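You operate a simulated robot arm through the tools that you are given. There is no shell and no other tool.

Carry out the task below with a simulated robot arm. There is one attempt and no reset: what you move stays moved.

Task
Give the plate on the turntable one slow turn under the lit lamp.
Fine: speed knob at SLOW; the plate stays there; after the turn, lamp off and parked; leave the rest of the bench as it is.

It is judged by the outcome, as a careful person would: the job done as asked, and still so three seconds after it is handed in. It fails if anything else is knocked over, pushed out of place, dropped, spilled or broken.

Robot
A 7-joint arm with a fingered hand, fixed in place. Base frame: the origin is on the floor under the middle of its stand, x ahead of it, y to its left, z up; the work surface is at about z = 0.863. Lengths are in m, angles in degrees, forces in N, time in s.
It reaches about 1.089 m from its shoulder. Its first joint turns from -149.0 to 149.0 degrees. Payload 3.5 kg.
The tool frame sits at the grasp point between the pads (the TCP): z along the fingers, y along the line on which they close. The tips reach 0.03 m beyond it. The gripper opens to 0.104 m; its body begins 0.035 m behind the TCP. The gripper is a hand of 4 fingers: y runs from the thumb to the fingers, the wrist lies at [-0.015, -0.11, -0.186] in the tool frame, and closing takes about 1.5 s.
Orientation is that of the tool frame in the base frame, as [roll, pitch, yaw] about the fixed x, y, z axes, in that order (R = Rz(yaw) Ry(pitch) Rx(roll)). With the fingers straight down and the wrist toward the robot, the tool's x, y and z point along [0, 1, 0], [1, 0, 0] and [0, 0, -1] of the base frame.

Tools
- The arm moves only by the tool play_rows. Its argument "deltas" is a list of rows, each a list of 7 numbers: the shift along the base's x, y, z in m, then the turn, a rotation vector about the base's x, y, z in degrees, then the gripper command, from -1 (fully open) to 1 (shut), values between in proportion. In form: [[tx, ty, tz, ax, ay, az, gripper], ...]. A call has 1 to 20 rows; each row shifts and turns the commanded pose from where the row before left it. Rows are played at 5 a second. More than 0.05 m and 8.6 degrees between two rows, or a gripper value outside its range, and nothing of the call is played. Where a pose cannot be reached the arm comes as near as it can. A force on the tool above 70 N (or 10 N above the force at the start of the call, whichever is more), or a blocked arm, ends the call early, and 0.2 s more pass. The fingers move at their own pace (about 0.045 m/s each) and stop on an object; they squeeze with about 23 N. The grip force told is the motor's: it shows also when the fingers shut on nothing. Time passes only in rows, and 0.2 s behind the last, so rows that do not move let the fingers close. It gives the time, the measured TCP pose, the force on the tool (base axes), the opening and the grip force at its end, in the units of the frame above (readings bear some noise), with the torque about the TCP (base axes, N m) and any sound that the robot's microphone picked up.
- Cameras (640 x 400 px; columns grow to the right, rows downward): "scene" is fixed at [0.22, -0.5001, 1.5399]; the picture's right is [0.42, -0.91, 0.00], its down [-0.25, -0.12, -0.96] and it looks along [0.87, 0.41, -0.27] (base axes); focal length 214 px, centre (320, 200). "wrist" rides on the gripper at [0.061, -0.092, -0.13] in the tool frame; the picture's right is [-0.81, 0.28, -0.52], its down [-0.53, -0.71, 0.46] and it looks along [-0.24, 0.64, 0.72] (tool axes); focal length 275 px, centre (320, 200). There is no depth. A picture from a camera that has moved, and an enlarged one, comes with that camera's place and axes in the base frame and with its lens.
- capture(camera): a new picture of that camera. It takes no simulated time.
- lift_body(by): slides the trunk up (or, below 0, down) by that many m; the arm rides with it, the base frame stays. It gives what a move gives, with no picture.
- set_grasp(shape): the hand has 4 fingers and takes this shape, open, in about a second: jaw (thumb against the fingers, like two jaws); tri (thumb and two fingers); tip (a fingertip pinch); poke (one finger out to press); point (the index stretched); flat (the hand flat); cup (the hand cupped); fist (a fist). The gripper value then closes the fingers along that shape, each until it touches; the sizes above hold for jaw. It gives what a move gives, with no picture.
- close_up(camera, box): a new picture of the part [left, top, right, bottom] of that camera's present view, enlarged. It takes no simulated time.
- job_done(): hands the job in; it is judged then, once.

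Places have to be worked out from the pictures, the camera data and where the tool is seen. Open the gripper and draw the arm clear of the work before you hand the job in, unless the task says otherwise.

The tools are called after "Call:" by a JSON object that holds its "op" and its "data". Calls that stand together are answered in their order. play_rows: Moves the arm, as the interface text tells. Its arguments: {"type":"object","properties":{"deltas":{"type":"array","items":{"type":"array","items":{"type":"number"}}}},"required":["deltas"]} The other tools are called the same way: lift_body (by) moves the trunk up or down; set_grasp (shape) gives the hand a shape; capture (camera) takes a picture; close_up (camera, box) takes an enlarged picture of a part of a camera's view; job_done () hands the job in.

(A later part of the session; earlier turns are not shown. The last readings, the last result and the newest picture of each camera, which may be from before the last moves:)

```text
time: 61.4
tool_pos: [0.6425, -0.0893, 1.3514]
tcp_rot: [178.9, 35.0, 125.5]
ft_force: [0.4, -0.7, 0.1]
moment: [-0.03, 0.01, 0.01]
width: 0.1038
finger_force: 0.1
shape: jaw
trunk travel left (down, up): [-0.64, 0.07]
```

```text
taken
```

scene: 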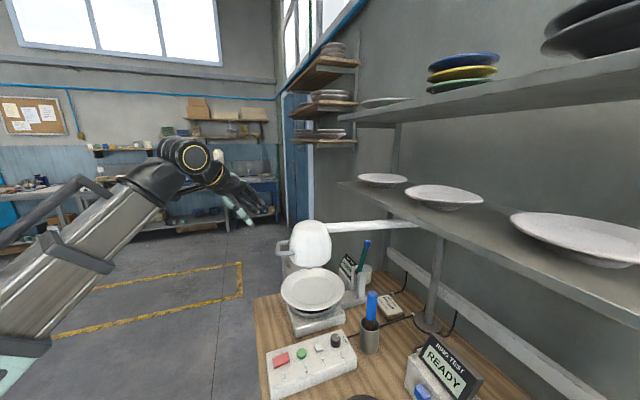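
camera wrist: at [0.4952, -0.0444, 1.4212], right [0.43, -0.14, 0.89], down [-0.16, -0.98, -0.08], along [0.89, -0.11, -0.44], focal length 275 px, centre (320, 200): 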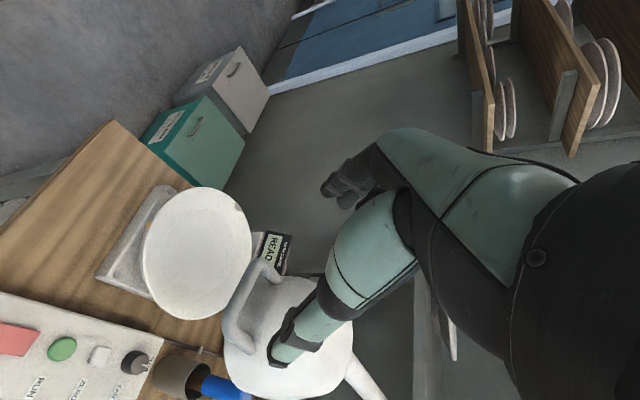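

Everything is clear and I'm about 13 cm back from the loop along the fingers. I'll enlarge the loop in the wrist view to refine centring before advancing.

Call:
{"op": "close_up", "data": {"camera": "wrist", "box": [200, 230, 360, 400]}}

Call:
{"op": "close_up", "data": {"camera": "scene", "box": [200, 170, 360, 290]}}

```text
2.35 times, centred on (280, 315) of wrist
camera zoom: at [0.4952, -0.0444, 1.4212], right [0.43, -0.14, 0.89], down [-0.16, -0.98, -0.08], along [0.89, -0.11, -0.44], focal length 648 px, centre (414, -71)
```

zoom: 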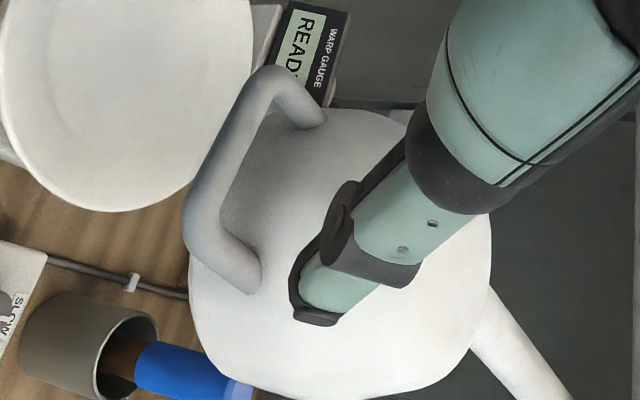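

```text
3.33 times, centred on (280, 230) of scene
camera zoom: at [0.22, -0.5001, 1.5399], right [0.42, -0.91, 0.0], down [-0.25, -0.12, -0.96], along [0.87, 0.41, -0.27], focal length 715 px, centre (453, 100)
```

zoom: 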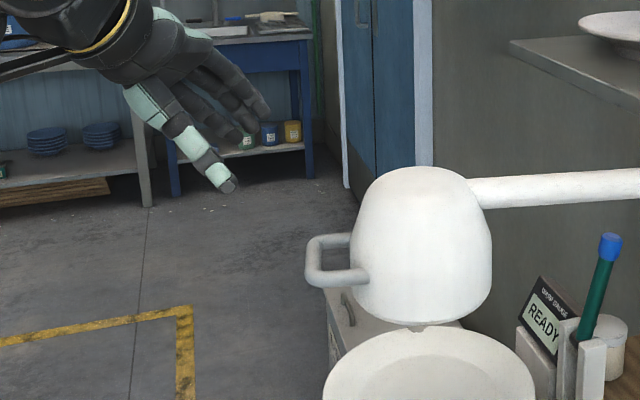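

The loop is centred at about (0.674,-0.147), so I need an 8 mm sideways correction. I'll apply it and advance about 8 cm.

Call:
{"op": "play_rows", "data": {"deltas": [[-0.006, -0.0045, 0, 0, 0, 0, -1], [0.0067, -0.0093, -0.0164, 0, 0, 0, -1], [0.0067, -0.0093, -0.0164, 0, 0, 0, -1], [0.0067, -0.0093, -0.0164, 0, 0, 0, -1], [0.0067, -0.0093, -0.0164, 0, 0, 0, -1], [0, 0, 0, 0, 0, 0, -1]]}}

Call:
{"op": "capture", "data": {"camera": "wrist"}}

Call:
{"op": "close_up", "data": {"camera": "scene", "box": [200, 170, 360, 290]}}

```text
time: 62.8
tool_pos: [0.6643, -0.1331, 1.2856]
tcp_rot: [178.9, 34.9, 125.6]
ft_force: [0.1, 0.3, 0.2]
moment: [0.0, -0.01, -0.04]
width: 0.1038
finger_force: 0.0
shape: jaw
trunk travel left (down, up): [-0.64, 0.07]
```

```text
taken
camera wrist: at [0.5156, -0.0869, 1.3553], right [0.43, -0.14, 0.89], down [-0.16, -0.98, -0.08], along [0.89, -0.11, -0.44], focal length 275 px, centre (320, 200)
```

wrist: 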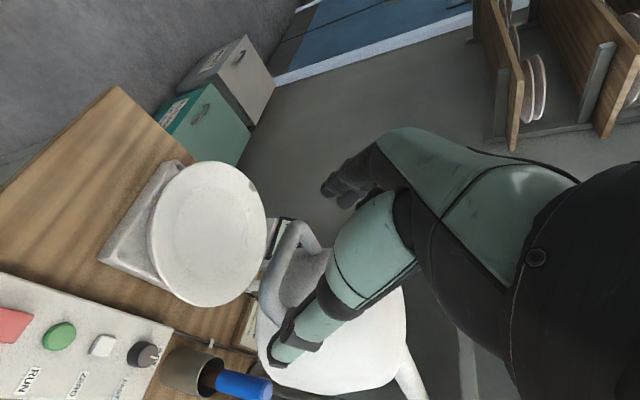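

```text
3.33 times, centred on (280, 230) of scene
camera zoom: at [0.22, -0.5001, 1.5399], right [0.42, -0.91, 0.0], down [-0.25, -0.12, -0.96], along [0.87, 0.41, -0.27], focal length 715 px, centre (453, 100)
```

zoom: 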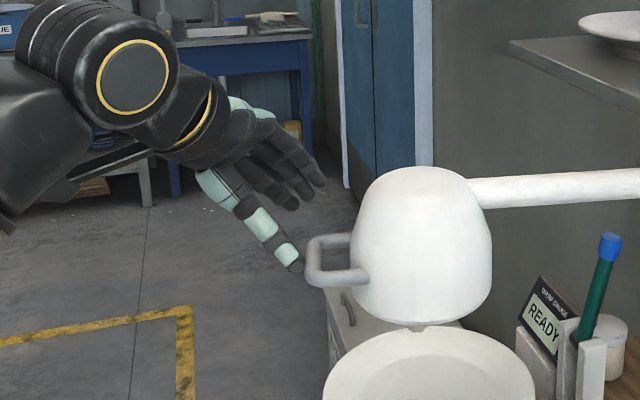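

The thumb lines up to pass outside the near leg of the loop. I'll advance the last ~5 cm in small steps.

Call:
{"op": "play_rows", "data": {"deltas": [[0.004, -0.0056, -0.0098, 0, 0, 0, -1], [0.004, -0.0056, -0.0098, 0, 0, 0, -1], [0.004, -0.0056, -0.0098, 0, 0, 0, -1], [0.004, -0.0056, -0.0098, 0, 0, 0, -1], [0, 0, 0, 0, 0, 0, -1]]}}

Call:
{"op": "capture", "data": {"camera": "wrist"}}

Call:
{"op": "close_up", "data": {"camera": "scene", "box": [200, 170, 360, 290]}}

```text
time: 64.0
tool_pos: [0.6789, -0.1542, 1.2464]
tcp_rot: [178.7, 34.9, 125.5]
ft_force: [-0.1, -0.6, 0.2]
moment: [0.03, -0.02, -0.02]
width: 0.1038
finger_force: 0.0
shape: jaw
trunk travel left (down, up): [-0.64, 0.07]
```

```text
taken
camera wrist: at [0.5317, -0.109, 1.3161], right [0.43, -0.14, 0.89], down [-0.16, -0.98, -0.08], along [0.89, -0.11, -0.44], focal length 275 px, centre (320, 200)
```

wrist: 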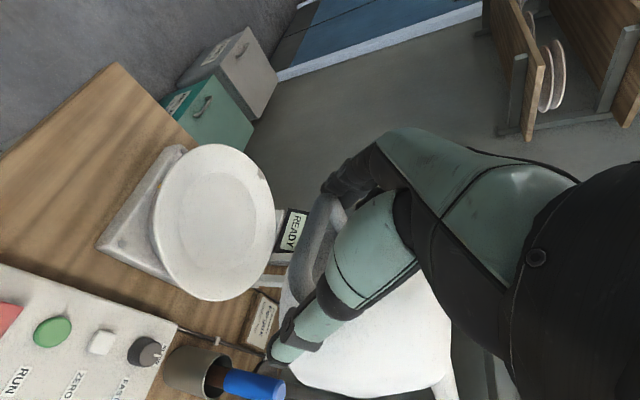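

```text
3.33 times, centred on (280, 230) of scene
camera zoom: at [0.22, -0.5001, 1.5399], right [0.42, -0.91, 0.0], down [-0.25, -0.12, -0.96], along [0.87, 0.41, -0.27], focal length 715 px, centre (453, 100)
```

zoom: 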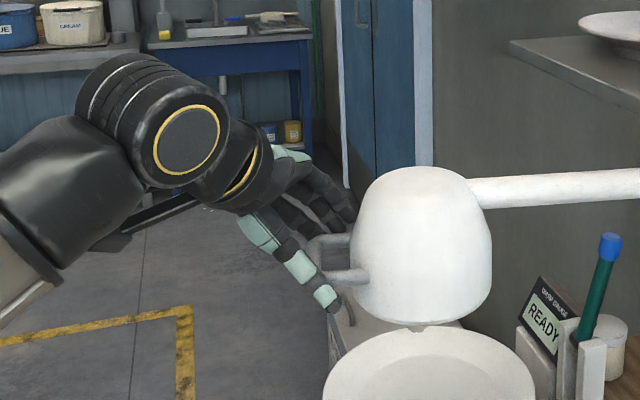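

Thumb and fingers straddle the loop with no contact. I'll close on it lightly.

Call:
{"op": "play_rows", "data": {"deltas": [[0, 0, 0, 0, 0, 0, -0.8], [0, 0, 0, 0, 0, 0, -0.6], [0, 0, 0, 0, 0, 0, -0.4], [0, 0, 0, 0, 0, 0, -0.3], [0, 0, 0, 0, 0, 0, -0.3], [0, 0, 0, 0, 0, 0, -0.3]]}}

```text
time: 65.4
tool_pos: [0.6805, -0.1541, 1.2449]
tcp_rot: [179.0, 34.8, 125.6]
ft_force: [0.7, -0.6, -4.2]
moment: [0.01, -0.01, 0.0]
width: 0.0745
finger_force: 23.4
shape: jaw
trunk travel left (down, up): [-0.64, 0.07]
```

Gripped again (width 0.0745) at θ ≈ 126°. I'll swing 10° along the arc.

Call:
{"op": "play_rows", "data": {"deltas": [[0.0196, 0.0136, 0, 0, 0, -2.5, -0.3], [0.0202, 0.0127, 0, 0, 0, -2.5, -0.3], [0.0207, 0.0118, 0, 0, 0, -2.5, -0.3], [0.0212, 0.0109, 0, 0, 0, -2.5, -0.3], [0, 0, 0, 0, 0, 0, -0.3]]}}

Call:
{"op": "capture", "data": {"camera": "scene"}}

Call:
{"op": "capture", "data": {"camera": "wrist"}}

```text
time: 66.6
tool_pos: [0.7618, -0.1062, 1.2463]
tcp_rot: [178.9, 34.8, 115.6]
ft_force: [2.2, -3.7, -5.2]
moment: [-0.01, -0.04, -0.05]
width: 0.0745
finger_force: 22.9
shape: jaw
trunk travel left (down, up): [-0.64, 0.07]
```

```text
taken
```

scene: 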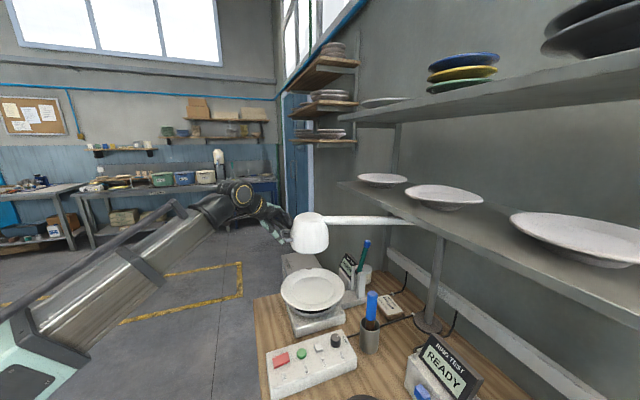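

```text
taken
camera wrist: at [0.6243, -0.0356, 1.3159], right [0.4, -0.22, 0.89], down [-0.33, -0.94, -0.08], along [0.86, -0.26, -0.45], focal length 275 px, centre (320, 200)
```

wrist: 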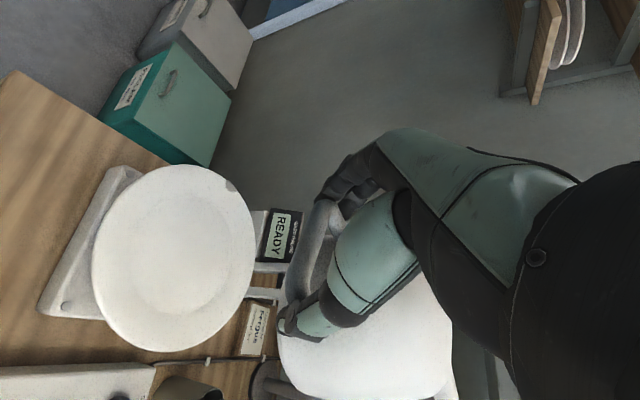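

The shade is now at about (0.806,-0.193) and the plate centre averages (0.83,-0.167), i.e. θ ≈ 111.6°. I'll do the last ~4.4°.

Call:
{"op": "play_rows", "data": {"deltas": [[0.0192, 0.0089, 0, 0, 0, -2.2, -0.3], [0.0193, 0.0081, 0, 0, 0, -2.2, -0.3], [0, 0, 0, 0, 0, 0, -0.3], [0, 0, 0, 0, 0, 0, -0.3]]}}

Call:
{"op": "close_up", "data": {"camera": "scene", "box": [220, 190, 400, 330]}}

```text
time: 67.6
tool_pos: [0.8008, -0.0884, 1.2465]
tcp_rot: [178.9, 34.8, 111.2]
ft_force: [2.6, -7.0, -6.3]
moment: [-0.09, -0.08, -0.06]
width: 0.0746
finger_force: 22.8
shape: jaw
trunk travel left (down, up): [-0.64, 0.07]
```

```text
2.86 times, centred on (310, 260) of scene
camera zoom: at [0.22, -0.5001, 1.5399], right [0.42, -0.91, 0.0], down [-0.25, -0.12, -0.96], along [0.87, 0.41, -0.27], focal length 613 px, centre (349, 29)
```

zoom: 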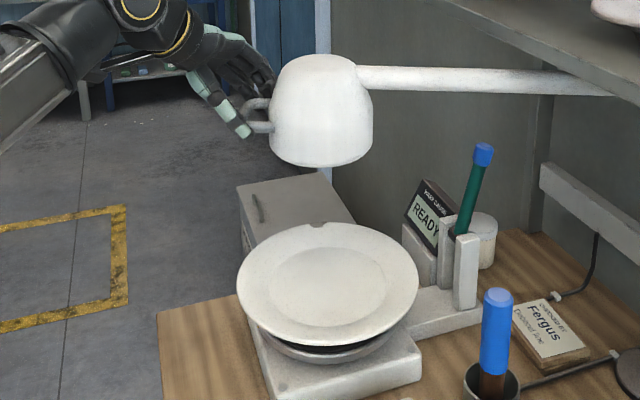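

The shade is now directly above the plate centre in the scene view. I'll open the hand and back out along the finger axis.

Call:
{"op": "play_rows", "data": {"deltas": [[0, 0, 0, 0, 0, 0, -0.6], [0, 0, 0, 0, 0, 0, -1], [0, 0, 0, 0, 0, 0, -1], [0, 0, 0, 0, 0, 0, -1], [0, 0, 0, 0, 0, 0, -1], [-0.003, 0.008, 0.0123, 0, 0, 0, -1], [-0.003, 0.008, 0.0123, 0, 0, 0, -1], [-0.003, 0.008, 0.0123, 0, 0, 0, -1], [-0.003, 0.008, 0.0123, 0, 0, 0, -1], [-0.004, 0.0107, 0.0164, 0, 0, 0, -1], [-0.004, 0.0107, 0.0164, 0, 0, 0, -1], [-0.004, 0.0107, 0.0164, 0, 0, 0, -1]]}}

Call:
{"op": "capture", "data": {"camera": "scene"}}

Call:
{"op": "capture", "data": {"camera": "wrist"}}

```text
time: 70.2
tool_pos: [0.7764, -0.0225, 1.3445]
tcp_rot: [178.8, 34.8, 111.0]
ft_force: [-0.5, -0.3, -0.4]
moment: [-0.01, 0.02, -0.02]
width: 0.1039
finger_force: 0.0
shape: jaw
trunk travel left (down, up): [-0.64, 0.07]
```

```text
taken
```

scene: 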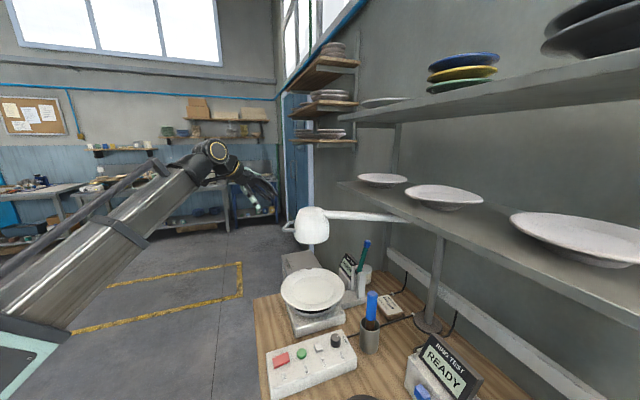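

```text
taken
camera wrist: at [0.6444, 0.0575, 1.4143], right [0.38, -0.25, 0.89], down [-0.4, -0.91, -0.08], along [0.83, -0.33, -0.44], focal length 275 px, centre (320, 200)
```

wrist: 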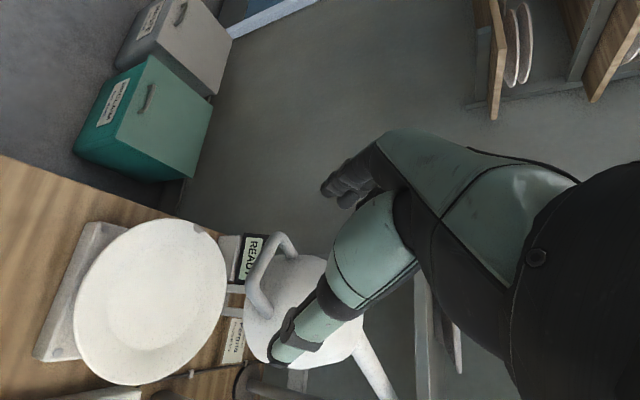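

The lamp stayed put over the plate and the hand is clear. Now I'll un-tilt and retreat toward the robot, away from the lamp.

Call:
{"op": "play_rows", "data": {"deltas": [[-0.03, 0, 0.01, 7.0, 2.69, 0, -1], [-0.04, -0.01, 0.01, 7.0, 2.69, 0, -1], [-0.04, -0.02, 0, 7.0, 2.69, 0, -1], [-0.04, -0.03, 0, 7.0, 2.69, 0, -1], [-0.04, -0.03, 0, 5.6, 2.2, 0, -1], [-0.03, -0.03, 0, 0, 0, -8, -1], [-0.02, -0.03, 0, 0, 0, -8, -1]]}}

Call:
{"op": "capture", "data": {"camera": "scene"}}

```text
time: 71.8
tool_pos: [0.5357, -0.1747, 1.3642]
tcp_rot: [178.8, -1.1, 95.0]
ft_force: [-0.6, 0.7, -0.2]
moment: [0.03, 0.0, 0.02]
width: 0.1035
finger_force: 0.1
shape: jaw
trunk travel left (down, up): [-0.64, 0.07]
```

```text
taken
```

scene: 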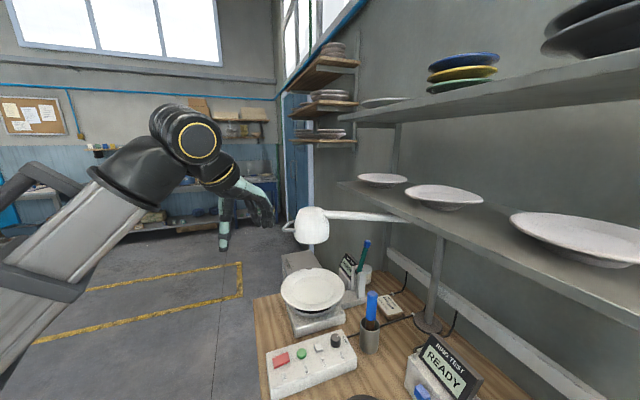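

The way is clear. I'll lower the trunk by 0.2 m, then move across to above the LAMP switch at about (0.352,-0.539).

Call:
{"op": "lift_body", "data": {"by": -0.2}}

Call:
{"op": "play_rows", "data": {"deltas": [[-0.017, -0.038, 0, 0, 0, -7, -1], [-0.017, -0.038, 0, 0, 0, -7, -1], [-0.017, -0.038, 0, 0, 0, -7, -1], [-0.017, -0.038, 0, 0, 0, -7, -1], [-0.017, -0.038, 0, 0, 0, -7, -1], [-0.017, -0.038, 0, 0, 0, -7, -1], [-0.017, -0.038, 0, 0, 0, -7, -1], [-0.017, -0.038, 0, 0, 0, -6, -1]]}}

Call:
{"op": "capture", "data": {"camera": "wrist"}}

```text
time: 74.0
tool_pos: [0.5355, -0.1754, 1.165]
tcp_rot: [178.8, -1.2, 95.1]
ft_force: [-0.6, 0.1, -0.7]
moment: [-0.01, 0.01, 0.03]
width: 0.1039
finger_force: 0.2
shape: jaw
trunk travel left (down, up): [-0.44, 0.27]
```

```text
time: 75.8
tool_pos: [0.3987, -0.4792, 1.1647]
tcp_rot: [178.8, -1.2, 40.0]
ft_force: [-0.1, 0.3, -0.4]
moment: [-0.01, -0.03, 0.02]
width: 0.1038
finger_force: 0.1
shape: jaw
trunk travel left (down, up): [-0.44, 0.27]
```

```text
taken
camera wrist: at [0.3836, -0.369, 1.2937], right [-0.46, -0.73, 0.51], down [-0.85, 0.2, -0.48], along [0.25, -0.65, -0.72], focal length 275 px, centre (320, 200)
```

wrist: 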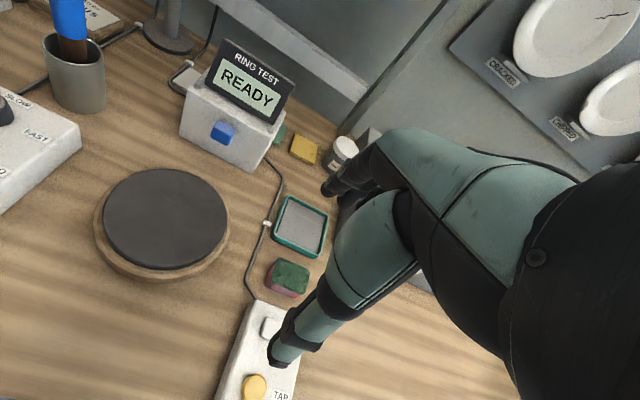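

The LAMP switch shows at roughly (0.357,-0.535) from here. I'll set the poke finger, lower the trunk a bit, and bring the fingertip above the switch.

Call:
{"op": "set_grasp", "data": {"shape": "poke"}}

Call:
{"op": "lift_body", "data": {"by": -0.12}}

Call:
{"op": "play_rows", "data": {"deltas": [[-0.017, -0.016, 0, 0, 0, 0, -1], [-0.017, -0.016, 0, 0, 0, 0, -1], [-0.017, -0.017, 0, 0, 0, 0, -1], [0, 0, -0.02, 0, 0, 0, -1], [0, 0, -0.02, 0, 0, 0, -1], [0, 0, 0, 0, 0, 0, -1]]}}

Call:
{"op": "capture", "data": {"camera": "wrist"}}

Call:
{"op": "capture", "data": {"camera": "scene"}}

```text
time: 76.7
tool_pos: [0.399, -0.4779, 1.1635]
tcp_rot: [178.9, -1.1, 40.2]
ft_force: [-0.5, 0.2, 0.0]
moment: [-0.01, -0.02, 0.02]
width: 0.0
finger_force: 0.1
shape: poke
trunk travel left (down, up): [-0.44, 0.27]
```

```text
time: 78.2
tool_pos: [0.399, -0.4774, 1.0446]
tcp_rot: [178.8, -1.2, 40.1]
ft_force: [0.6, -0.2, 0.3]
moment: [-0.03, -0.01, 0.01]
width: 0.0001
finger_force: 0.1
shape: poke
trunk travel left (down, up): [-0.32, 0.39]
```

```text
time: 79.5
tool_pos: [0.3455, -0.5272, 1.0035]
tcp_rot: [178.8, -1.2, 40.1]
ft_force: [0.7, 0.1, 0.2]
moment: [0.0, 0.0, -0.01]
width: 0.0
finger_force: 0.1
shape: poke
trunk travel left (down, up): [-0.32, 0.39]
```

```text
taken
camera wrist: at [0.3317, -0.4174, 1.133], right [-0.46, -0.73, 0.51], down [-0.85, 0.2, -0.48], along [0.25, -0.65, -0.72], focal length 275 px, centre (320, 200)
```

wrist: 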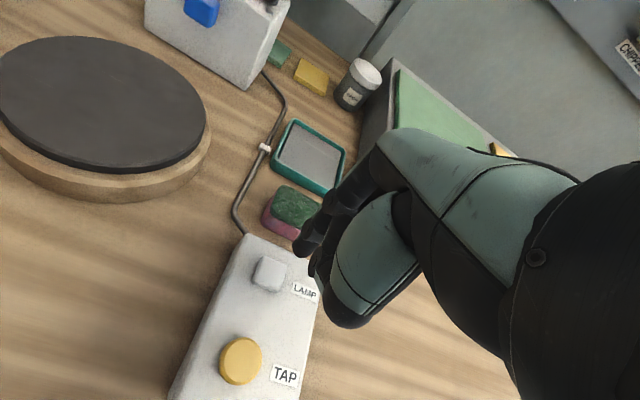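

```text
taken
```

scene: 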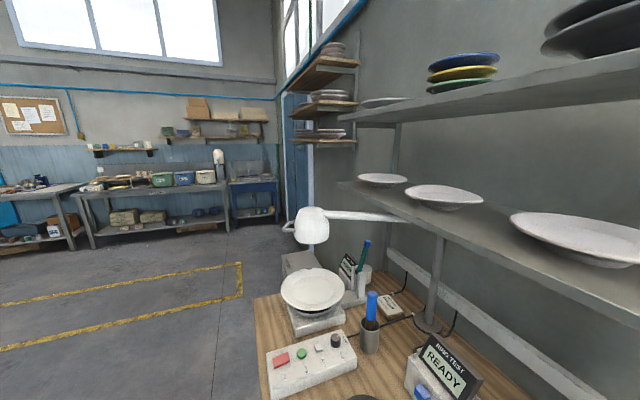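

The fingertip projects exactly above the LAMP switch, with about 5.7 cm to go. I'll descend 4.5 cm and check.

Call:
{"op": "play_rows", "data": {"deltas": [[0, 0, -0.015, 0, 0, 0, -1], [0, 0, -0.015, 0, 0, 0, -1], [0, 0, -0.015, 0, 0, 0, -1], [0, 0, 0, 0, 0, 0, -1]]}}

Call:
{"op": "close_up", "data": {"camera": "wrist", "box": [220, 180, 380, 320]}}

```text
time: 80.5
tool_pos: [0.348, -0.5276, 0.9592]
tcp_rot: [178.8, -1.2, 40.2]
ft_force: [0.7, 0.3, -0.1]
moment: [-0.04, 0.02, 0.01]
width: 0.0
finger_force: 0.0
shape: poke
trunk travel left (down, up): [-0.32, 0.39]
```

```text
2.86 times, centred on (300, 250) of wrist
camera zoom: at [0.3325, -0.4181, 1.0882], right [-0.46, -0.73, 0.51], down [-0.85, 0.2, -0.48], along [0.25, -0.65, -0.72], focal length 786 px, centre (377, 57)
```

zoom: 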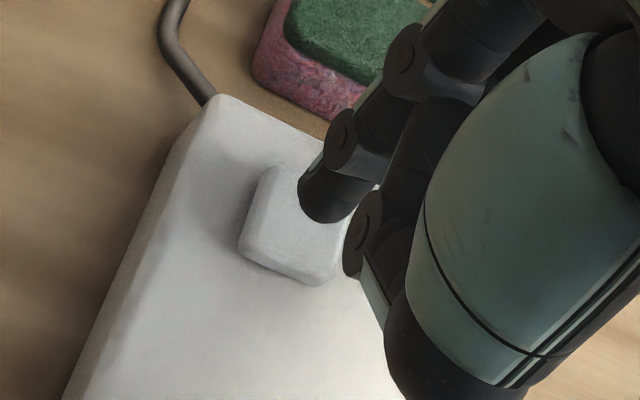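

The fingertip is just above the switch and will meet its centre. I'll press in small steps and watch the force.

Call:
{"op": "play_rows", "data": {"deltas": [[0, 0, -0.006, 0, 0, 0, -1], [0, 0, -0.004, 0, 0, 0, -1], [0, 0, -0.003, 0, 0, 0, -1], [0, 0, 0, 0, 0, 0, -1]]}}

Call:
{"op": "close_up", "data": {"camera": "wrist", "box": [220, 180, 380, 320]}}

Call:
{"op": "close_up", "data": {"camera": "scene", "box": [260, 190, 380, 310]}}

```text
time: 81.5
tool_pos: [0.3475, -0.5274, 0.9464]
tcp_rot: [178.8, -1.2, 40.1]
ft_force: [0.2, -0.1, 0.2]
moment: [0.01, 0.02, 0.01]
width: 0.0
finger_force: 0.0
shape: poke
trunk travel left (down, up): [-0.32, 0.39]
```

```text
2.86 times, centred on (300, 250) of wrist
camera zoom: at [0.3324, -0.4176, 1.0755], right [-0.46, -0.73, 0.51], down [-0.85, 0.2, -0.48], along [0.25, -0.65, -0.72], focal length 786 px, centre (377, 57)
```

zoom: 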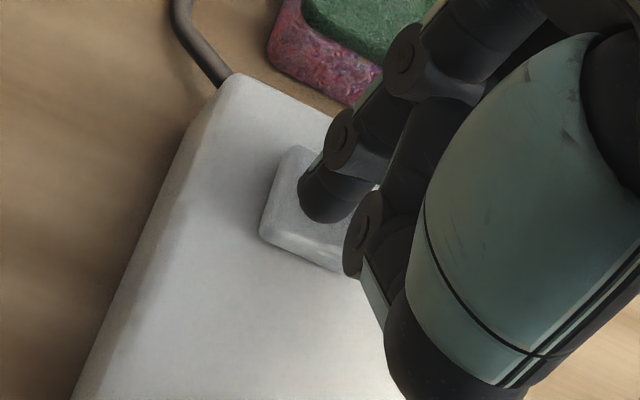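

```text
3.33 times, centred on (320, 250) of scene
camera zoom: at [0.22, -0.5001, 1.5399], right [0.42, -0.91, 0.0], down [-0.25, -0.12, -0.96], along [0.87, 0.41, -0.27], focal length 715 px, centre (320, 33)
```

zoom: 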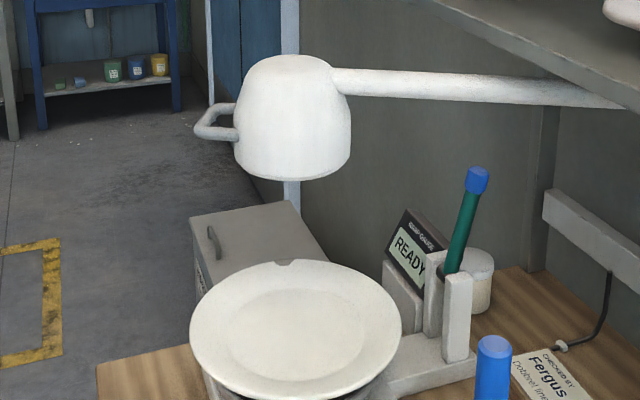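

No contact yet, and the lamp is still over the plate. I'll keep going down in 3 mm steps.

Call:
{"op": "play_rows", "data": {"deltas": [[0, 0, -0.003, 0, 0, 0, -1], [0, 0, -0.003, 0, 0, 0, -1], [0, 0, 0, 0, 0, 0, -1]]}}

Call:
{"op": "close_up", "data": {"camera": "scene", "box": [260, 190, 380, 310]}}

```text
time: 82.3
tool_pos: [0.3479, -0.5278, 0.9405]
tcp_rot: [178.8, -1.3, 40.1]
ft_force: [-0.8, 0.3, 1.3]
moment: [0.0, 0.04, 0.01]
width: 0.0
finger_force: 0.0
shape: poke
trunk travel left (down, up): [-0.32, 0.39]
```

```text
3.33 times, centred on (320, 250) of scene
camera zoom: at [0.22, -0.5001, 1.5399], right [0.42, -0.91, 0.0], down [-0.25, -0.12, -0.96], along [0.87, 0.41, -0.27], focal length 715 px, centre (320, 33)
```

zoom: 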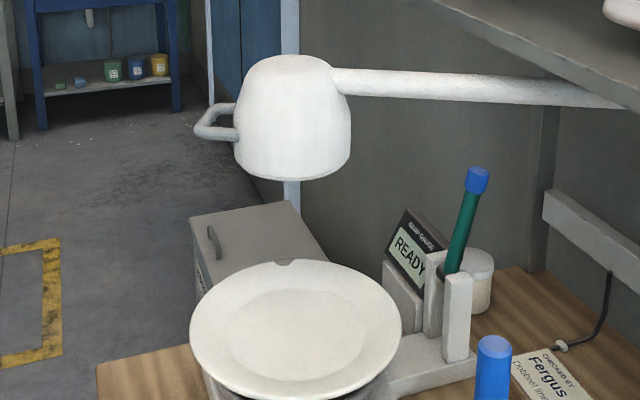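

A light touch is showing (1.3 N). I'll press a little further.

Call:
{"op": "play_rows", "data": {"deltas": [[0, 0, -0.002, 0, 0, 0, -1], [0, 0, -0.002, 0, 0, 0, -1], [0, 0, 0, 0, 0, 0, -1]]}}

Call:
{"op": "close_up", "data": {"camera": "scene", "box": [260, 190, 380, 310]}}

Call:
{"op": "close_up", "data": {"camera": "wrist", "box": [220, 180, 380, 320]}}

```text
time: 83.2
tool_pos: [0.3475, -0.527, 0.9364]
tcp_rot: [178.8, -1.2, 40.1]
ft_force: [0.9, -1.9, 5.2]
moment: [-0.05, 0.0, -0.01]
width: 0.0
finger_force: 0.0
shape: poke
trunk travel left (down, up): [-0.32, 0.39]
heard: click
```

```text
3.33 times, centred on (320, 250) of scene
camera zoom: at [0.22, -0.5001, 1.5399], right [0.42, -0.91, 0.0], down [-0.25, -0.12, -0.96], along [0.87, 0.41, -0.27], focal length 715 px, centre (320, 33)
```

zoom: 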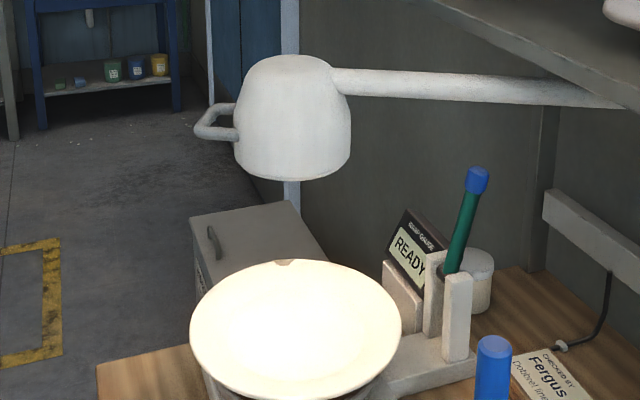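

```text
2.86 times, centred on (300, 250) of wrist
camera zoom: at [0.3323, -0.4174, 1.0657], right [-0.46, -0.73, 0.51], down [-0.85, 0.2, -0.48], along [0.25, -0.65, -0.72], focal length 786 px, centre (377, 57)
```

zoom: 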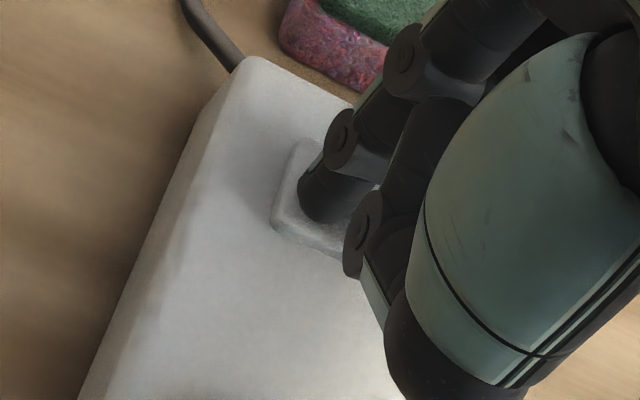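

A click was heard and the lamp is lit on the plate. I'll lift off and confirm it stays lit.

Call:
{"op": "play_rows", "data": {"deltas": [[0, 0, 0.01, 0, 0, 0, -1], [0, 0, 0.03, 0, 0, 0, -1], [0, 0, 0.03, 0, 0, 0, -1], [0, 0, 0.03, 0, 0, 0, -1]]}}

Call:
{"op": "capture", "data": {"camera": "scene"}}

Call:
{"op": "capture", "data": {"camera": "wrist"}}

```text
time: 84.2
tool_pos: [0.3459, -0.5275, 1.038]
tcp_rot: [178.9, -1.2, 40.1]
ft_force: [-0.3, -1.2, 0.7]
moment: [0.02, 0.02, 0.02]
width: 0.0
finger_force: 0.1
shape: poke
trunk travel left (down, up): [-0.32, 0.39]
```

```text
taken
```

scene: 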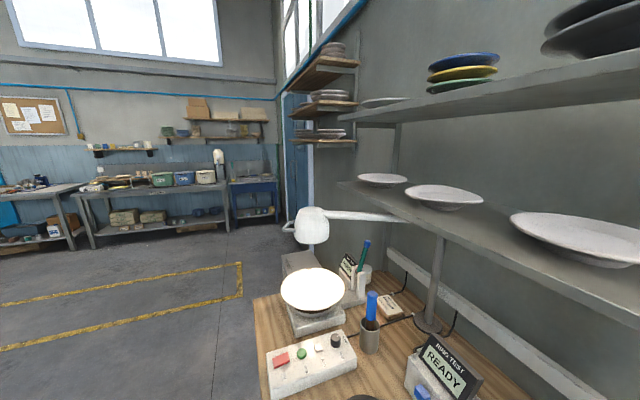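

```text
taken
camera wrist: at [0.3316, -0.4177, 1.1664], right [-0.46, -0.73, 0.51], down [-0.85, 0.2, -0.48], along [0.25, -0.65, -0.72], focal length 275 px, centre (320, 200)
```

wrist: 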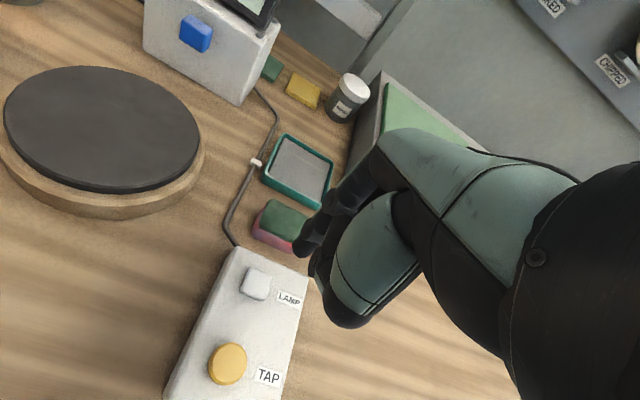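

The lamp stays lit. Now I'll move the poke finger across to above the RUN button at about (0.646,-0.237).

Call:
{"op": "play_rows", "data": {"deltas": [[0.026, 0.028, 0.006, 0, 0, 3, -1], [0.026, 0.028, 0.006, 0, 0, 3, -1], [0.026, 0.028, 0.006, 0, 0, 3, -1], [0.026, 0.028, 0.006, 0, 0, 3, -1], [0.026, 0.028, 0, 0, 0, 3, -1], [0.026, 0.028, 0, 0, 0, 3, -1], [0.026, 0.028, 0, 0, 0, 3, -1], [0.026, 0.028, 0, 0, 0, 3, -1], [0.026, 0.028, 0, 0, 0, 3, -1], [0.026, 0.028, 0, 0, 0, 3, -1], [0.028, 0.011, 0, 0, 0, 0, -1], [0, 0, -0.02, 0, 0, 0, -1], [0, 0, 0, 0, 0, 0, -1]]}}

Call:
{"op": "capture", "data": {"camera": "wrist"}}

Call:
{"op": "capture", "data": {"camera": "scene"}}

```text
time: 87.0
tool_pos: [0.6363, -0.2352, 1.0404]
tcp_rot: [178.8, -1.3, 70.2]
ft_force: [0.7, 0.1, -0.3]
moment: [0.01, 0.01, 0.02]
width: 0.0
finger_force: 0.0
shape: poke
trunk travel left (down, up): [-0.32, 0.39]
```

```text
taken
camera wrist: at [0.568, -0.149, 1.1694], right [-0.03, -0.86, 0.51], down [-0.84, -0.25, -0.48], along [0.54, -0.44, -0.72], focal length 275 px, centre (320, 200)
```

wrist: 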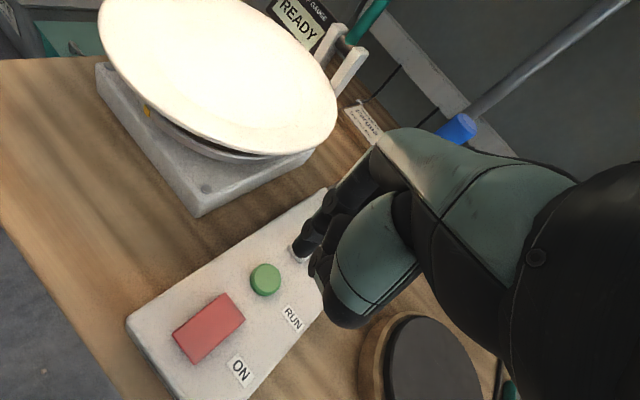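

```text
taken
```

scene: 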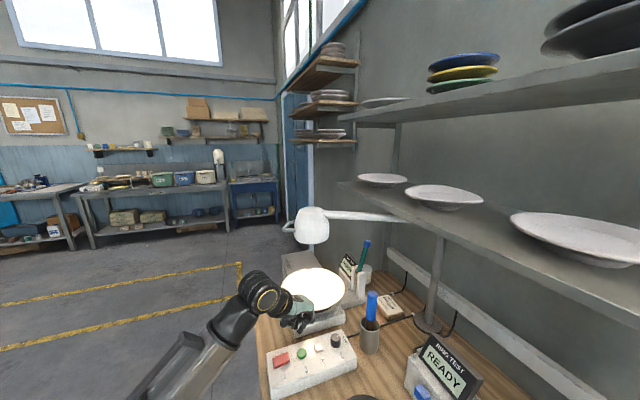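

The fingertip projects right onto RUN. Note the plate's chip is currently at the far rim. I'll descend about 6 cm to just above the button.

Call:
{"op": "play_rows", "data": {"deltas": [[0, 0, -0.02, 0, 0, 0, -1], [0, 0, -0.02, 0, 0, 0, -1], [0, 0, -0.02, 0, 0, 0, -1], [0, 0, -0.006, 0, 0, 0, -1], [0, 0, 0, 0, 0, 0, -1]]}}

Call:
{"op": "close_up", "data": {"camera": "wrist", "box": [200, 180, 380, 320]}}

Call:
{"op": "close_up", "data": {"camera": "scene", "box": [250, 250, 400, 390]}}

```text
time: 88.2
tool_pos: [0.6358, -0.2367, 0.9743]
tcp_rot: [178.8, -1.2, 70.2]
ft_force: [0.0, -0.3, -0.4]
moment: [0.05, 0.01, -0.07]
width: 0.0
finger_force: 0.1
shape: poke
trunk travel left (down, up): [-0.32, 0.39]
```

```text
2.86 times, centred on (290, 250) of wrist
camera zoom: at [0.5678, -0.1493, 1.1035], right [-0.03, -0.86, 0.51], down [-0.84, -0.25, -0.48], along [0.54, -0.44, -0.72], focal length 786 px, centre (406, 57)
```

zoom: 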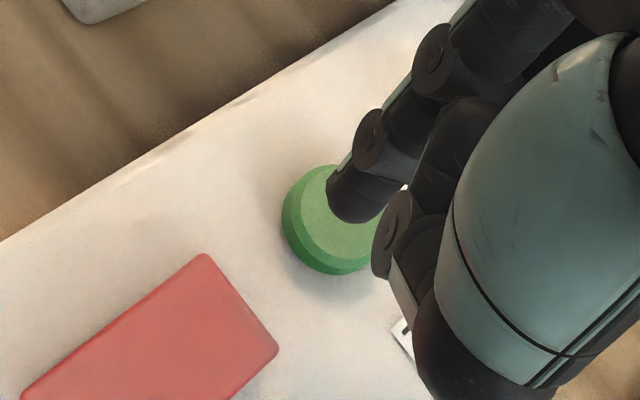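

```text
2.86 times, centred on (325, 320) of scene
camera zoom: at [0.22, -0.5001, 1.5399], right [0.42, -0.91, 0.0], down [-0.25, -0.12, -0.96], along [0.87, 0.41, -0.27], focal length 613 px, centre (306, -143)
```

zoom: 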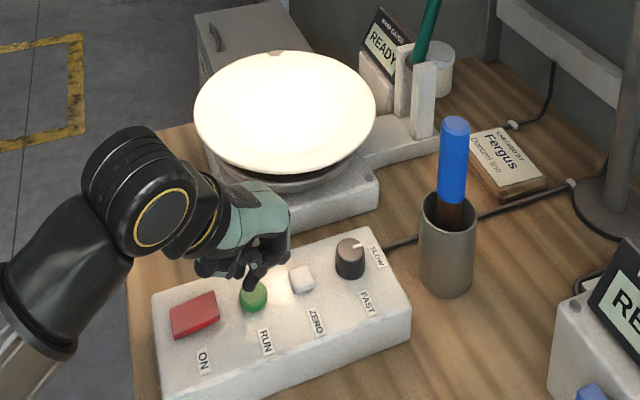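

The finger is poised over RUN with the plate rim clear of the hand. I'll press in small steps.

Call:
{"op": "play_rows", "data": {"deltas": [[0, 0, -0.004, 0, 0, 0, -1], [0, 0, -0.003, 0, 0, 0, -1], [0, 0, -0.003, 0, 0, 0, -1], [0, 0, 0, 0, 0, 0, -1]]}}

Call:
{"op": "close_up", "data": {"camera": "scene", "box": [250, 250, 400, 390]}}

```text
time: 89.2
tool_pos: [0.6356, -0.236, 0.9643]
tcp_rot: [178.8, -1.2, 70.1]
ft_force: [-0.7, -0.7, -0.6]
moment: [0.0, -0.03, -0.01]
width: 0.0001
finger_force: 0.0
shape: poke
trunk travel left (down, up): [-0.32, 0.39]
```

```text
2.86 times, centred on (325, 320) of scene
camera zoom: at [0.22, -0.5001, 1.5399], right [0.42, -0.91, 0.0], down [-0.25, -0.12, -0.96], along [0.87, 0.41, -0.27], focal length 613 px, centre (306, -143)
```

zoom: 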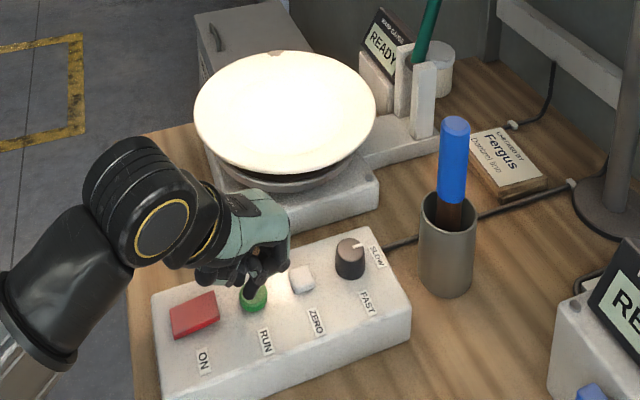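

No contact yet. I'll continue down in 2–3 mm steps.

Call:
{"op": "play_rows", "data": {"deltas": [[0, 0, -0.003, 0, 0, 0, -1], [0, 0, -0.002, 0, 0, 0, -1], [0, 0, 0, 0, 0, 0, -1]]}}

```text
time: 90.0
tool_pos: [0.635, -0.2362, 0.9595]
tcp_rot: [178.9, -1.2, 70.1]
ft_force: [-0.4, -0.3, -0.3]
moment: [0.01, 0.0, 0.0]
width: 0.0
finger_force: 0.0
shape: poke
trunk travel left (down, up): [-0.32, 0.39]
```

Still no contact at z = 0.9595. I'll go a little further.

Call:
{"op": "play_rows", "data": {"deltas": [[0, 0, -0.002, 0, 0, 0, -1], [0, 0, -0.002, 0, 0, 0, -1], [0, 0, 0, 0, 0, 0, -1]]}}

Call:
{"op": "close_up", "data": {"camera": "wrist", "box": [200, 180, 380, 320]}}

```text
time: 90.8
tool_pos: [0.6359, -0.2354, 0.9552]
tcp_rot: [178.8, -1.2, 70.1]
ft_force: [-0.6, -0.2, 0.1]
moment: [-0.02, 0.02, 0.02]
width: 0.0001
finger_force: 0.1
shape: poke
trunk travel left (down, up): [-0.32, 0.39]
```

```text
2.86 times, centred on (290, 250) of wrist
camera zoom: at [0.5679, -0.1493, 1.0845], right [-0.03, -0.86, 0.51], down [-0.84, -0.25, -0.48], along [0.54, -0.44, -0.72], focal length 786 px, centre (406, 57)
```

zoom: 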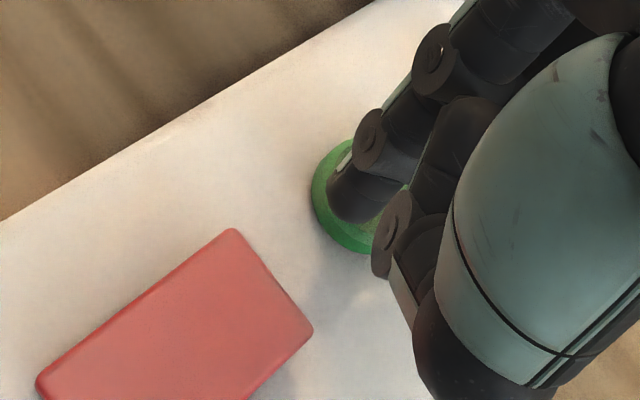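

The tip is right over the button centre and almost touching. I'll keep stepping down.

Call:
{"op": "play_rows", "data": {"deltas": [[0, 0, -0.002, 0, 0, 0, -1], [0, 0, -0.002, 0, 0, 0, -1], [0, 0, 0, 0, 0, 0, -1]]}}

```text
time: 91.5
tool_pos: [0.6361, -0.2357, 0.9517]
tcp_rot: [178.8, -1.2, 70.1]
ft_force: [0.4, -0.2, -0.2]
moment: [-0.02, 0.0, -0.03]
width: 0.0
finger_force: 0.0
shape: poke
trunk travel left (down, up): [-0.32, 0.39]
```

No force yet at z = 0.952, so I'll take further 2 mm steps.

Call:
{"op": "play_rows", "data": {"deltas": [[0, 0, -0.002, 0, 0, 0, -1], [0, 0, -0.002, 0, 0, 0, -1], [0, 0, 0, 0, 0, 0, -1]]}}

Call:
{"op": "close_up", "data": {"camera": "wrist", "box": [200, 180, 380, 320]}}

Call:
{"op": "close_up", "data": {"camera": "scene", "box": [250, 250, 400, 390]}}

```text
time: 92.3
tool_pos: [0.6352, -0.2365, 0.9492]
tcp_rot: [178.9, -1.3, 70.1]
ft_force: [-0.3, 0.0, 2.7]
moment: [-0.01, -0.04, 0.02]
width: 0.0
finger_force: 0.1
shape: poke
trunk travel left (down, up): [-0.32, 0.39]
heard: click
```

```text
2.86 times, centred on (290, 250) of wrist
camera zoom: at [0.568, -0.1494, 1.0767], right [-0.03, -0.86, 0.51], down [-0.84, -0.25, -0.48], along [0.54, -0.44, -0.72], focal length 786 px, centre (406, 57)
```

zoom: 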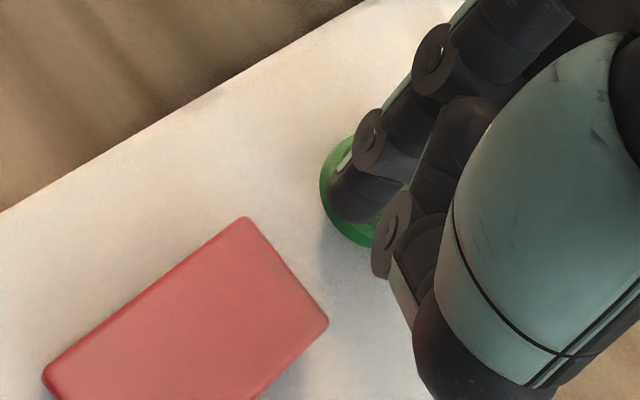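

```text
2.86 times, centred on (325, 320) of scene
camera zoom: at [0.22, -0.5001, 1.5399], right [0.42, -0.91, 0.0], down [-0.25, -0.12, -0.96], along [0.87, 0.41, -0.27], focal length 613 px, centre (306, -143)
```

zoom: 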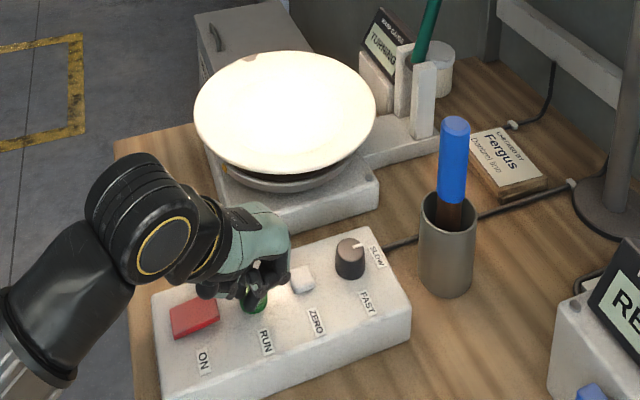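

A click was heard, the gauge shows TURNING and the chip has started to move, so the turn has begun. I'll lift the finger clear and retreat from the plate.

Call:
{"op": "play_rows", "data": {"deltas": [[0, 0, 0.01, 0, 0, 0, -1], [-0.01, 0, 0.03, 0, 0, 0, -1], [-0.03, -0.01, 0.03, 0, 0, 0, -1]]}}

Call:
{"op": "close_up", "data": {"camera": "scene", "box": [250, 250, 400, 390]}}

```text
time: 93.2
tool_pos: [0.5965, -0.2455, 1.0162]
tcp_rot: [178.8, -1.1, 70.1]
ft_force: [0.4, -0.9, -1.0]
moment: [-0.01, 0.01, 0.01]
width: 0.0001
finger_force: 0.0
shape: poke
trunk travel left (down, up): [-0.32, 0.39]
```

```text
2.86 times, centred on (325, 320) of scene
camera zoom: at [0.22, -0.5001, 1.5399], right [0.42, -0.91, 0.0], down [-0.25, -0.12, -0.96], along [0.87, 0.41, -0.27], focal length 613 px, centre (306, -143)
```

zoom: 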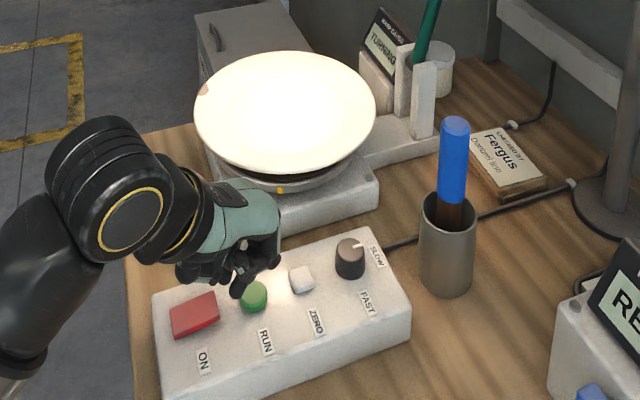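

It turns counter-clockwise, with the chip now at the left rim. I'll hold still and follow it in short intervals to see whether it stops by itself after one turn.

Call:
{"op": "play_rows", "data": {"deltas": [[0, 0, 0, 0, 0, 0, -1], [0, 0, 0, 0, 0, 0, -1], [0, 0, 0, 0, 0, 0, -1], [0, 0, 0, 0, 0, 0, -1]]}}

Call:
{"op": "close_up", "data": {"camera": "scene", "box": [260, 250, 380, 350]}}

```text
time: 94.2
tool_pos: [0.5965, -0.2481, 1.0176]
tcp_rot: [178.9, -1.2, 70.1]
ft_force: [-0.6, -0.4, 0.9]
moment: [0.01, 0.01, -0.03]
width: 0.0001
finger_force: 0.1
shape: poke
trunk travel left (down, up): [-0.32, 0.39]
```

```text
4.00 times, centred on (320, 300) of scene
camera zoom: at [0.22, -0.5001, 1.5399], right [0.42, -0.91, 0.0], down [-0.25, -0.12, -0.96], along [0.87, 0.41, -0.27], focal length 858 px, centre (320, -200)
```

zoom: 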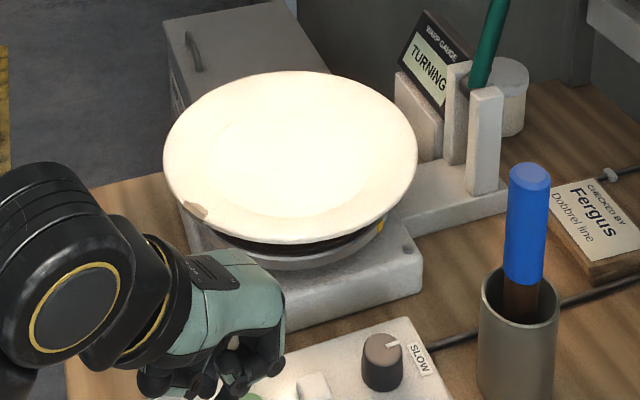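

The chip is at the lower left after about 2 s, so roughly 60°/s. I'll keep watching.

Call:
{"op": "play_rows", "data": {"deltas": [[0, 0, 0, 0, 0, 0, -1], [0, 0, 0, 0, 0, 0, -1], [0, 0, 0, 0, 0, 0, -1], [0, 0, 0, 0, 0, 0, -1], [0, 0, 0, 0, 0, 0, -1], [0, 0, 0, 0, 0, 0, -1], [0, 0, 0, 0, 0, 0, -1], [0, 0, 0, 0, 0, 0, -1]]}}

Call:
{"op": "close_up", "data": {"camera": "scene", "box": [260, 250, 380, 350]}}

```text
time: 96.0
tool_pos: [0.5956, -0.2456, 1.0173]
tcp_rot: [178.7, -1.3, 70.1]
ft_force: [-0.1, -0.3, 0.4]
moment: [0.0, 0.0, -0.02]
width: 0.0
finger_force: 0.1
shape: poke
trunk travel left (down, up): [-0.32, 0.39]
```

```text
4.00 times, centred on (320, 300) of scene
camera zoom: at [0.22, -0.5001, 1.5399], right [0.42, -0.91, 0.0], down [-0.25, -0.12, -0.96], along [0.87, 0.41, -0.27], focal length 858 px, centre (320, -200)
```

zoom: 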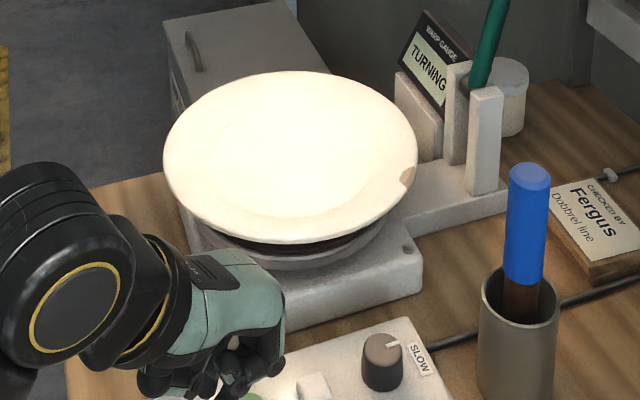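

The chip is at the right rim, about 255° round. I'll wait out the rest of the turn.

Call:
{"op": "play_rows", "data": {"deltas": [[0, 0, 0, 0, 0, 0, -1], [0, 0, 0, 0, 0, 0, -1], [0, 0, 0, 0, 0, 0, -1], [0, 0, 0, 0, 0, 0, -1], [0, 0, 0, 0, 0, 0, -1], [0, 0, 0, 0, 0, 0, -1], [0, 0, 0, 0, 0, 0, -1], [0, 0, 0, 0, 0, 0, -1]]}}

Call:
{"op": "close_up", "data": {"camera": "scene", "box": [260, 250, 380, 350]}}

```text
time: 97.8
tool_pos: [0.5952, -0.2463, 1.0173]
tcp_rot: [178.8, -1.2, 70.1]
ft_force: [0.9, -0.7, 1.0]
moment: [0.04, 0.02, 0.01]
width: 0.0
finger_force: 0.1
shape: poke
trunk travel left (down, up): [-0.32, 0.39]
```

```text
4.00 times, centred on (320, 300) of scene
camera zoom: at [0.22, -0.5001, 1.5399], right [0.42, -0.91, 0.0], down [-0.25, -0.12, -0.96], along [0.87, 0.41, -0.27], focal length 858 px, centre (320, -200)
```

zoom: 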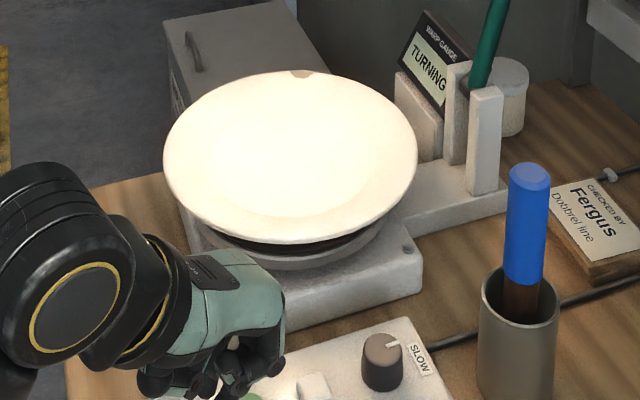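

The chip is almost back at its starting point (far rim) and the gauge still reads TURNING. I'll wait briefly.

Call:
{"op": "play_rows", "data": {"deltas": [[0, 0, 0, 0, 0, 0, -1]]}}

Call:
{"op": "close_up", "data": {"camera": "scene", "box": [260, 250, 380, 350]}}

```text
time: 98.2
tool_pos: [0.5954, -0.2477, 1.0176]
tcp_rot: [178.8, -1.1, 70.0]
ft_force: [0.3, -0.9, -0.6]
moment: [-0.03, 0.02, 0.04]
width: 0.0
finger_force: 0.1
shape: poke
trunk travel left (down, up): [-0.32, 0.39]
```

```text
4.00 times, centred on (320, 300) of scene
camera zoom: at [0.22, -0.5001, 1.5399], right [0.42, -0.91, 0.0], down [-0.25, -0.12, -0.96], along [0.87, 0.41, -0.27], focal length 858 px, centre (320, -200)
```

zoom: 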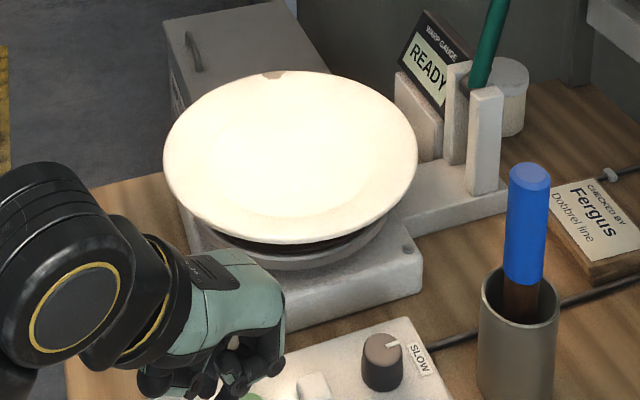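

One full turn is complete: the gauge is back to READY and the chip is at its starting position. Now I'll return to the LAMP switch to turn the light off.

Call:
{"op": "play_rows", "data": {"deltas": [[0, 0, 0.03, 0, 0, 0, -1], [-0.0248, -0.028, 0, 0, 0, -3, -1], [-0.0248, -0.028, 0, 0, 0, -3, -1], [-0.0248, -0.028, 0, 0, 0, -3, -1], [-0.0248, -0.028, 0, 0, 0, -3, -1], [-0.0248, -0.028, 0, 0, 0, -3, -1], [-0.0248, -0.028, 0, 0, 0, -3, -1], [-0.0248, -0.028, 0, 0, 0, -3, -1], [-0.0248, -0.028, 0, 0, 0, -3, -1], [-0.0248, -0.028, 0, 0, 0, -3, -1], [-0.0248, -0.028, 0, 0, 0, -3, -1], [0, 0, -0.03, 0, 0, 0, -1], [0, 0, 0, 0, 0, 0, -1]]}}

Call:
{"op": "capture", "data": {"camera": "wrist"}}

```text
time: 101.0
tool_pos: [0.3472, -0.5269, 1.017]
tcp_rot: [178.9, -1.2, 40.1]
ft_force: [0.2, 0.0, -0.7]
moment: [0.0, 0.02, -0.02]
width: 0.0
finger_force: 0.1
shape: poke
trunk travel left (down, up): [-0.32, 0.39]
```

```text
taken
camera wrist: at [0.3322, -0.4171, 1.1464], right [-0.46, -0.73, 0.51], down [-0.85, 0.2, -0.48], along [0.25, -0.65, -0.72], focal length 275 px, centre (320, 200)
```

wrist: 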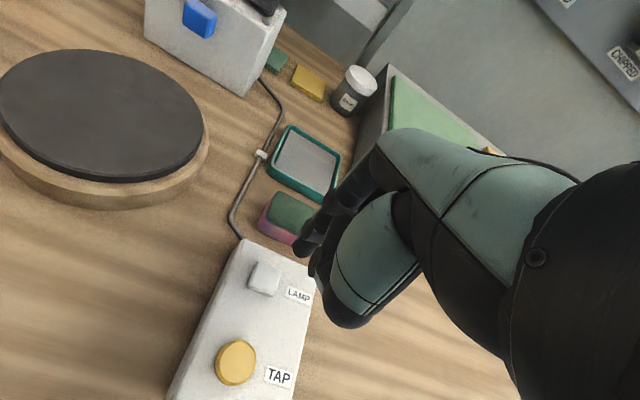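

I'm at the same spot over LAMP as before. I'll descend to just above it, then press in small steps.

Call:
{"op": "play_rows", "data": {"deltas": [[0, 0, -0.025, 0, 0, 0, -1], [0, 0, -0.025, 0, 0, 0, -1], [0, 0, -0.02, 0, 0, 0, -1], [0, 0, -0.004, 0, 0, 0, -1], [0, 0, -0.003, 0, 0, 0, -1], [0, 0, -0.003, 0, 0, 0, -1], [0, 0, 0, 0, 0, 0, -1]]}}

Call:
{"op": "capture", "data": {"camera": "scene"}}

```text
time: 102.5
tool_pos: [0.3477, -0.5253, 0.938]
tcp_rot: [178.8, -1.2, 40.0]
ft_force: [-0.2, 0.2, 3.2]
moment: [-0.01, 0.02, 0.0]
width: 0.0
finger_force: 0.1
shape: poke
trunk travel left (down, up): [-0.32, 0.39]
heard: click
```

```text
taken
```

scene: 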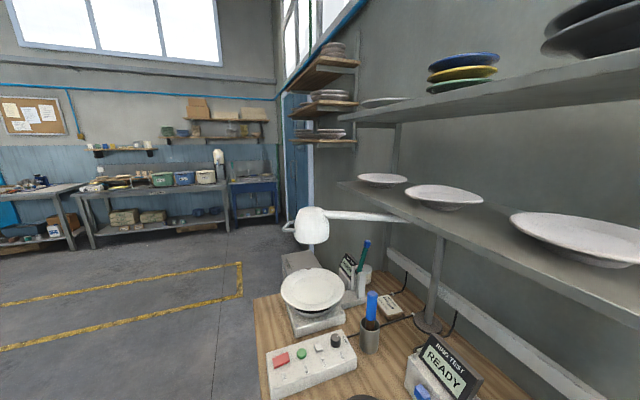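

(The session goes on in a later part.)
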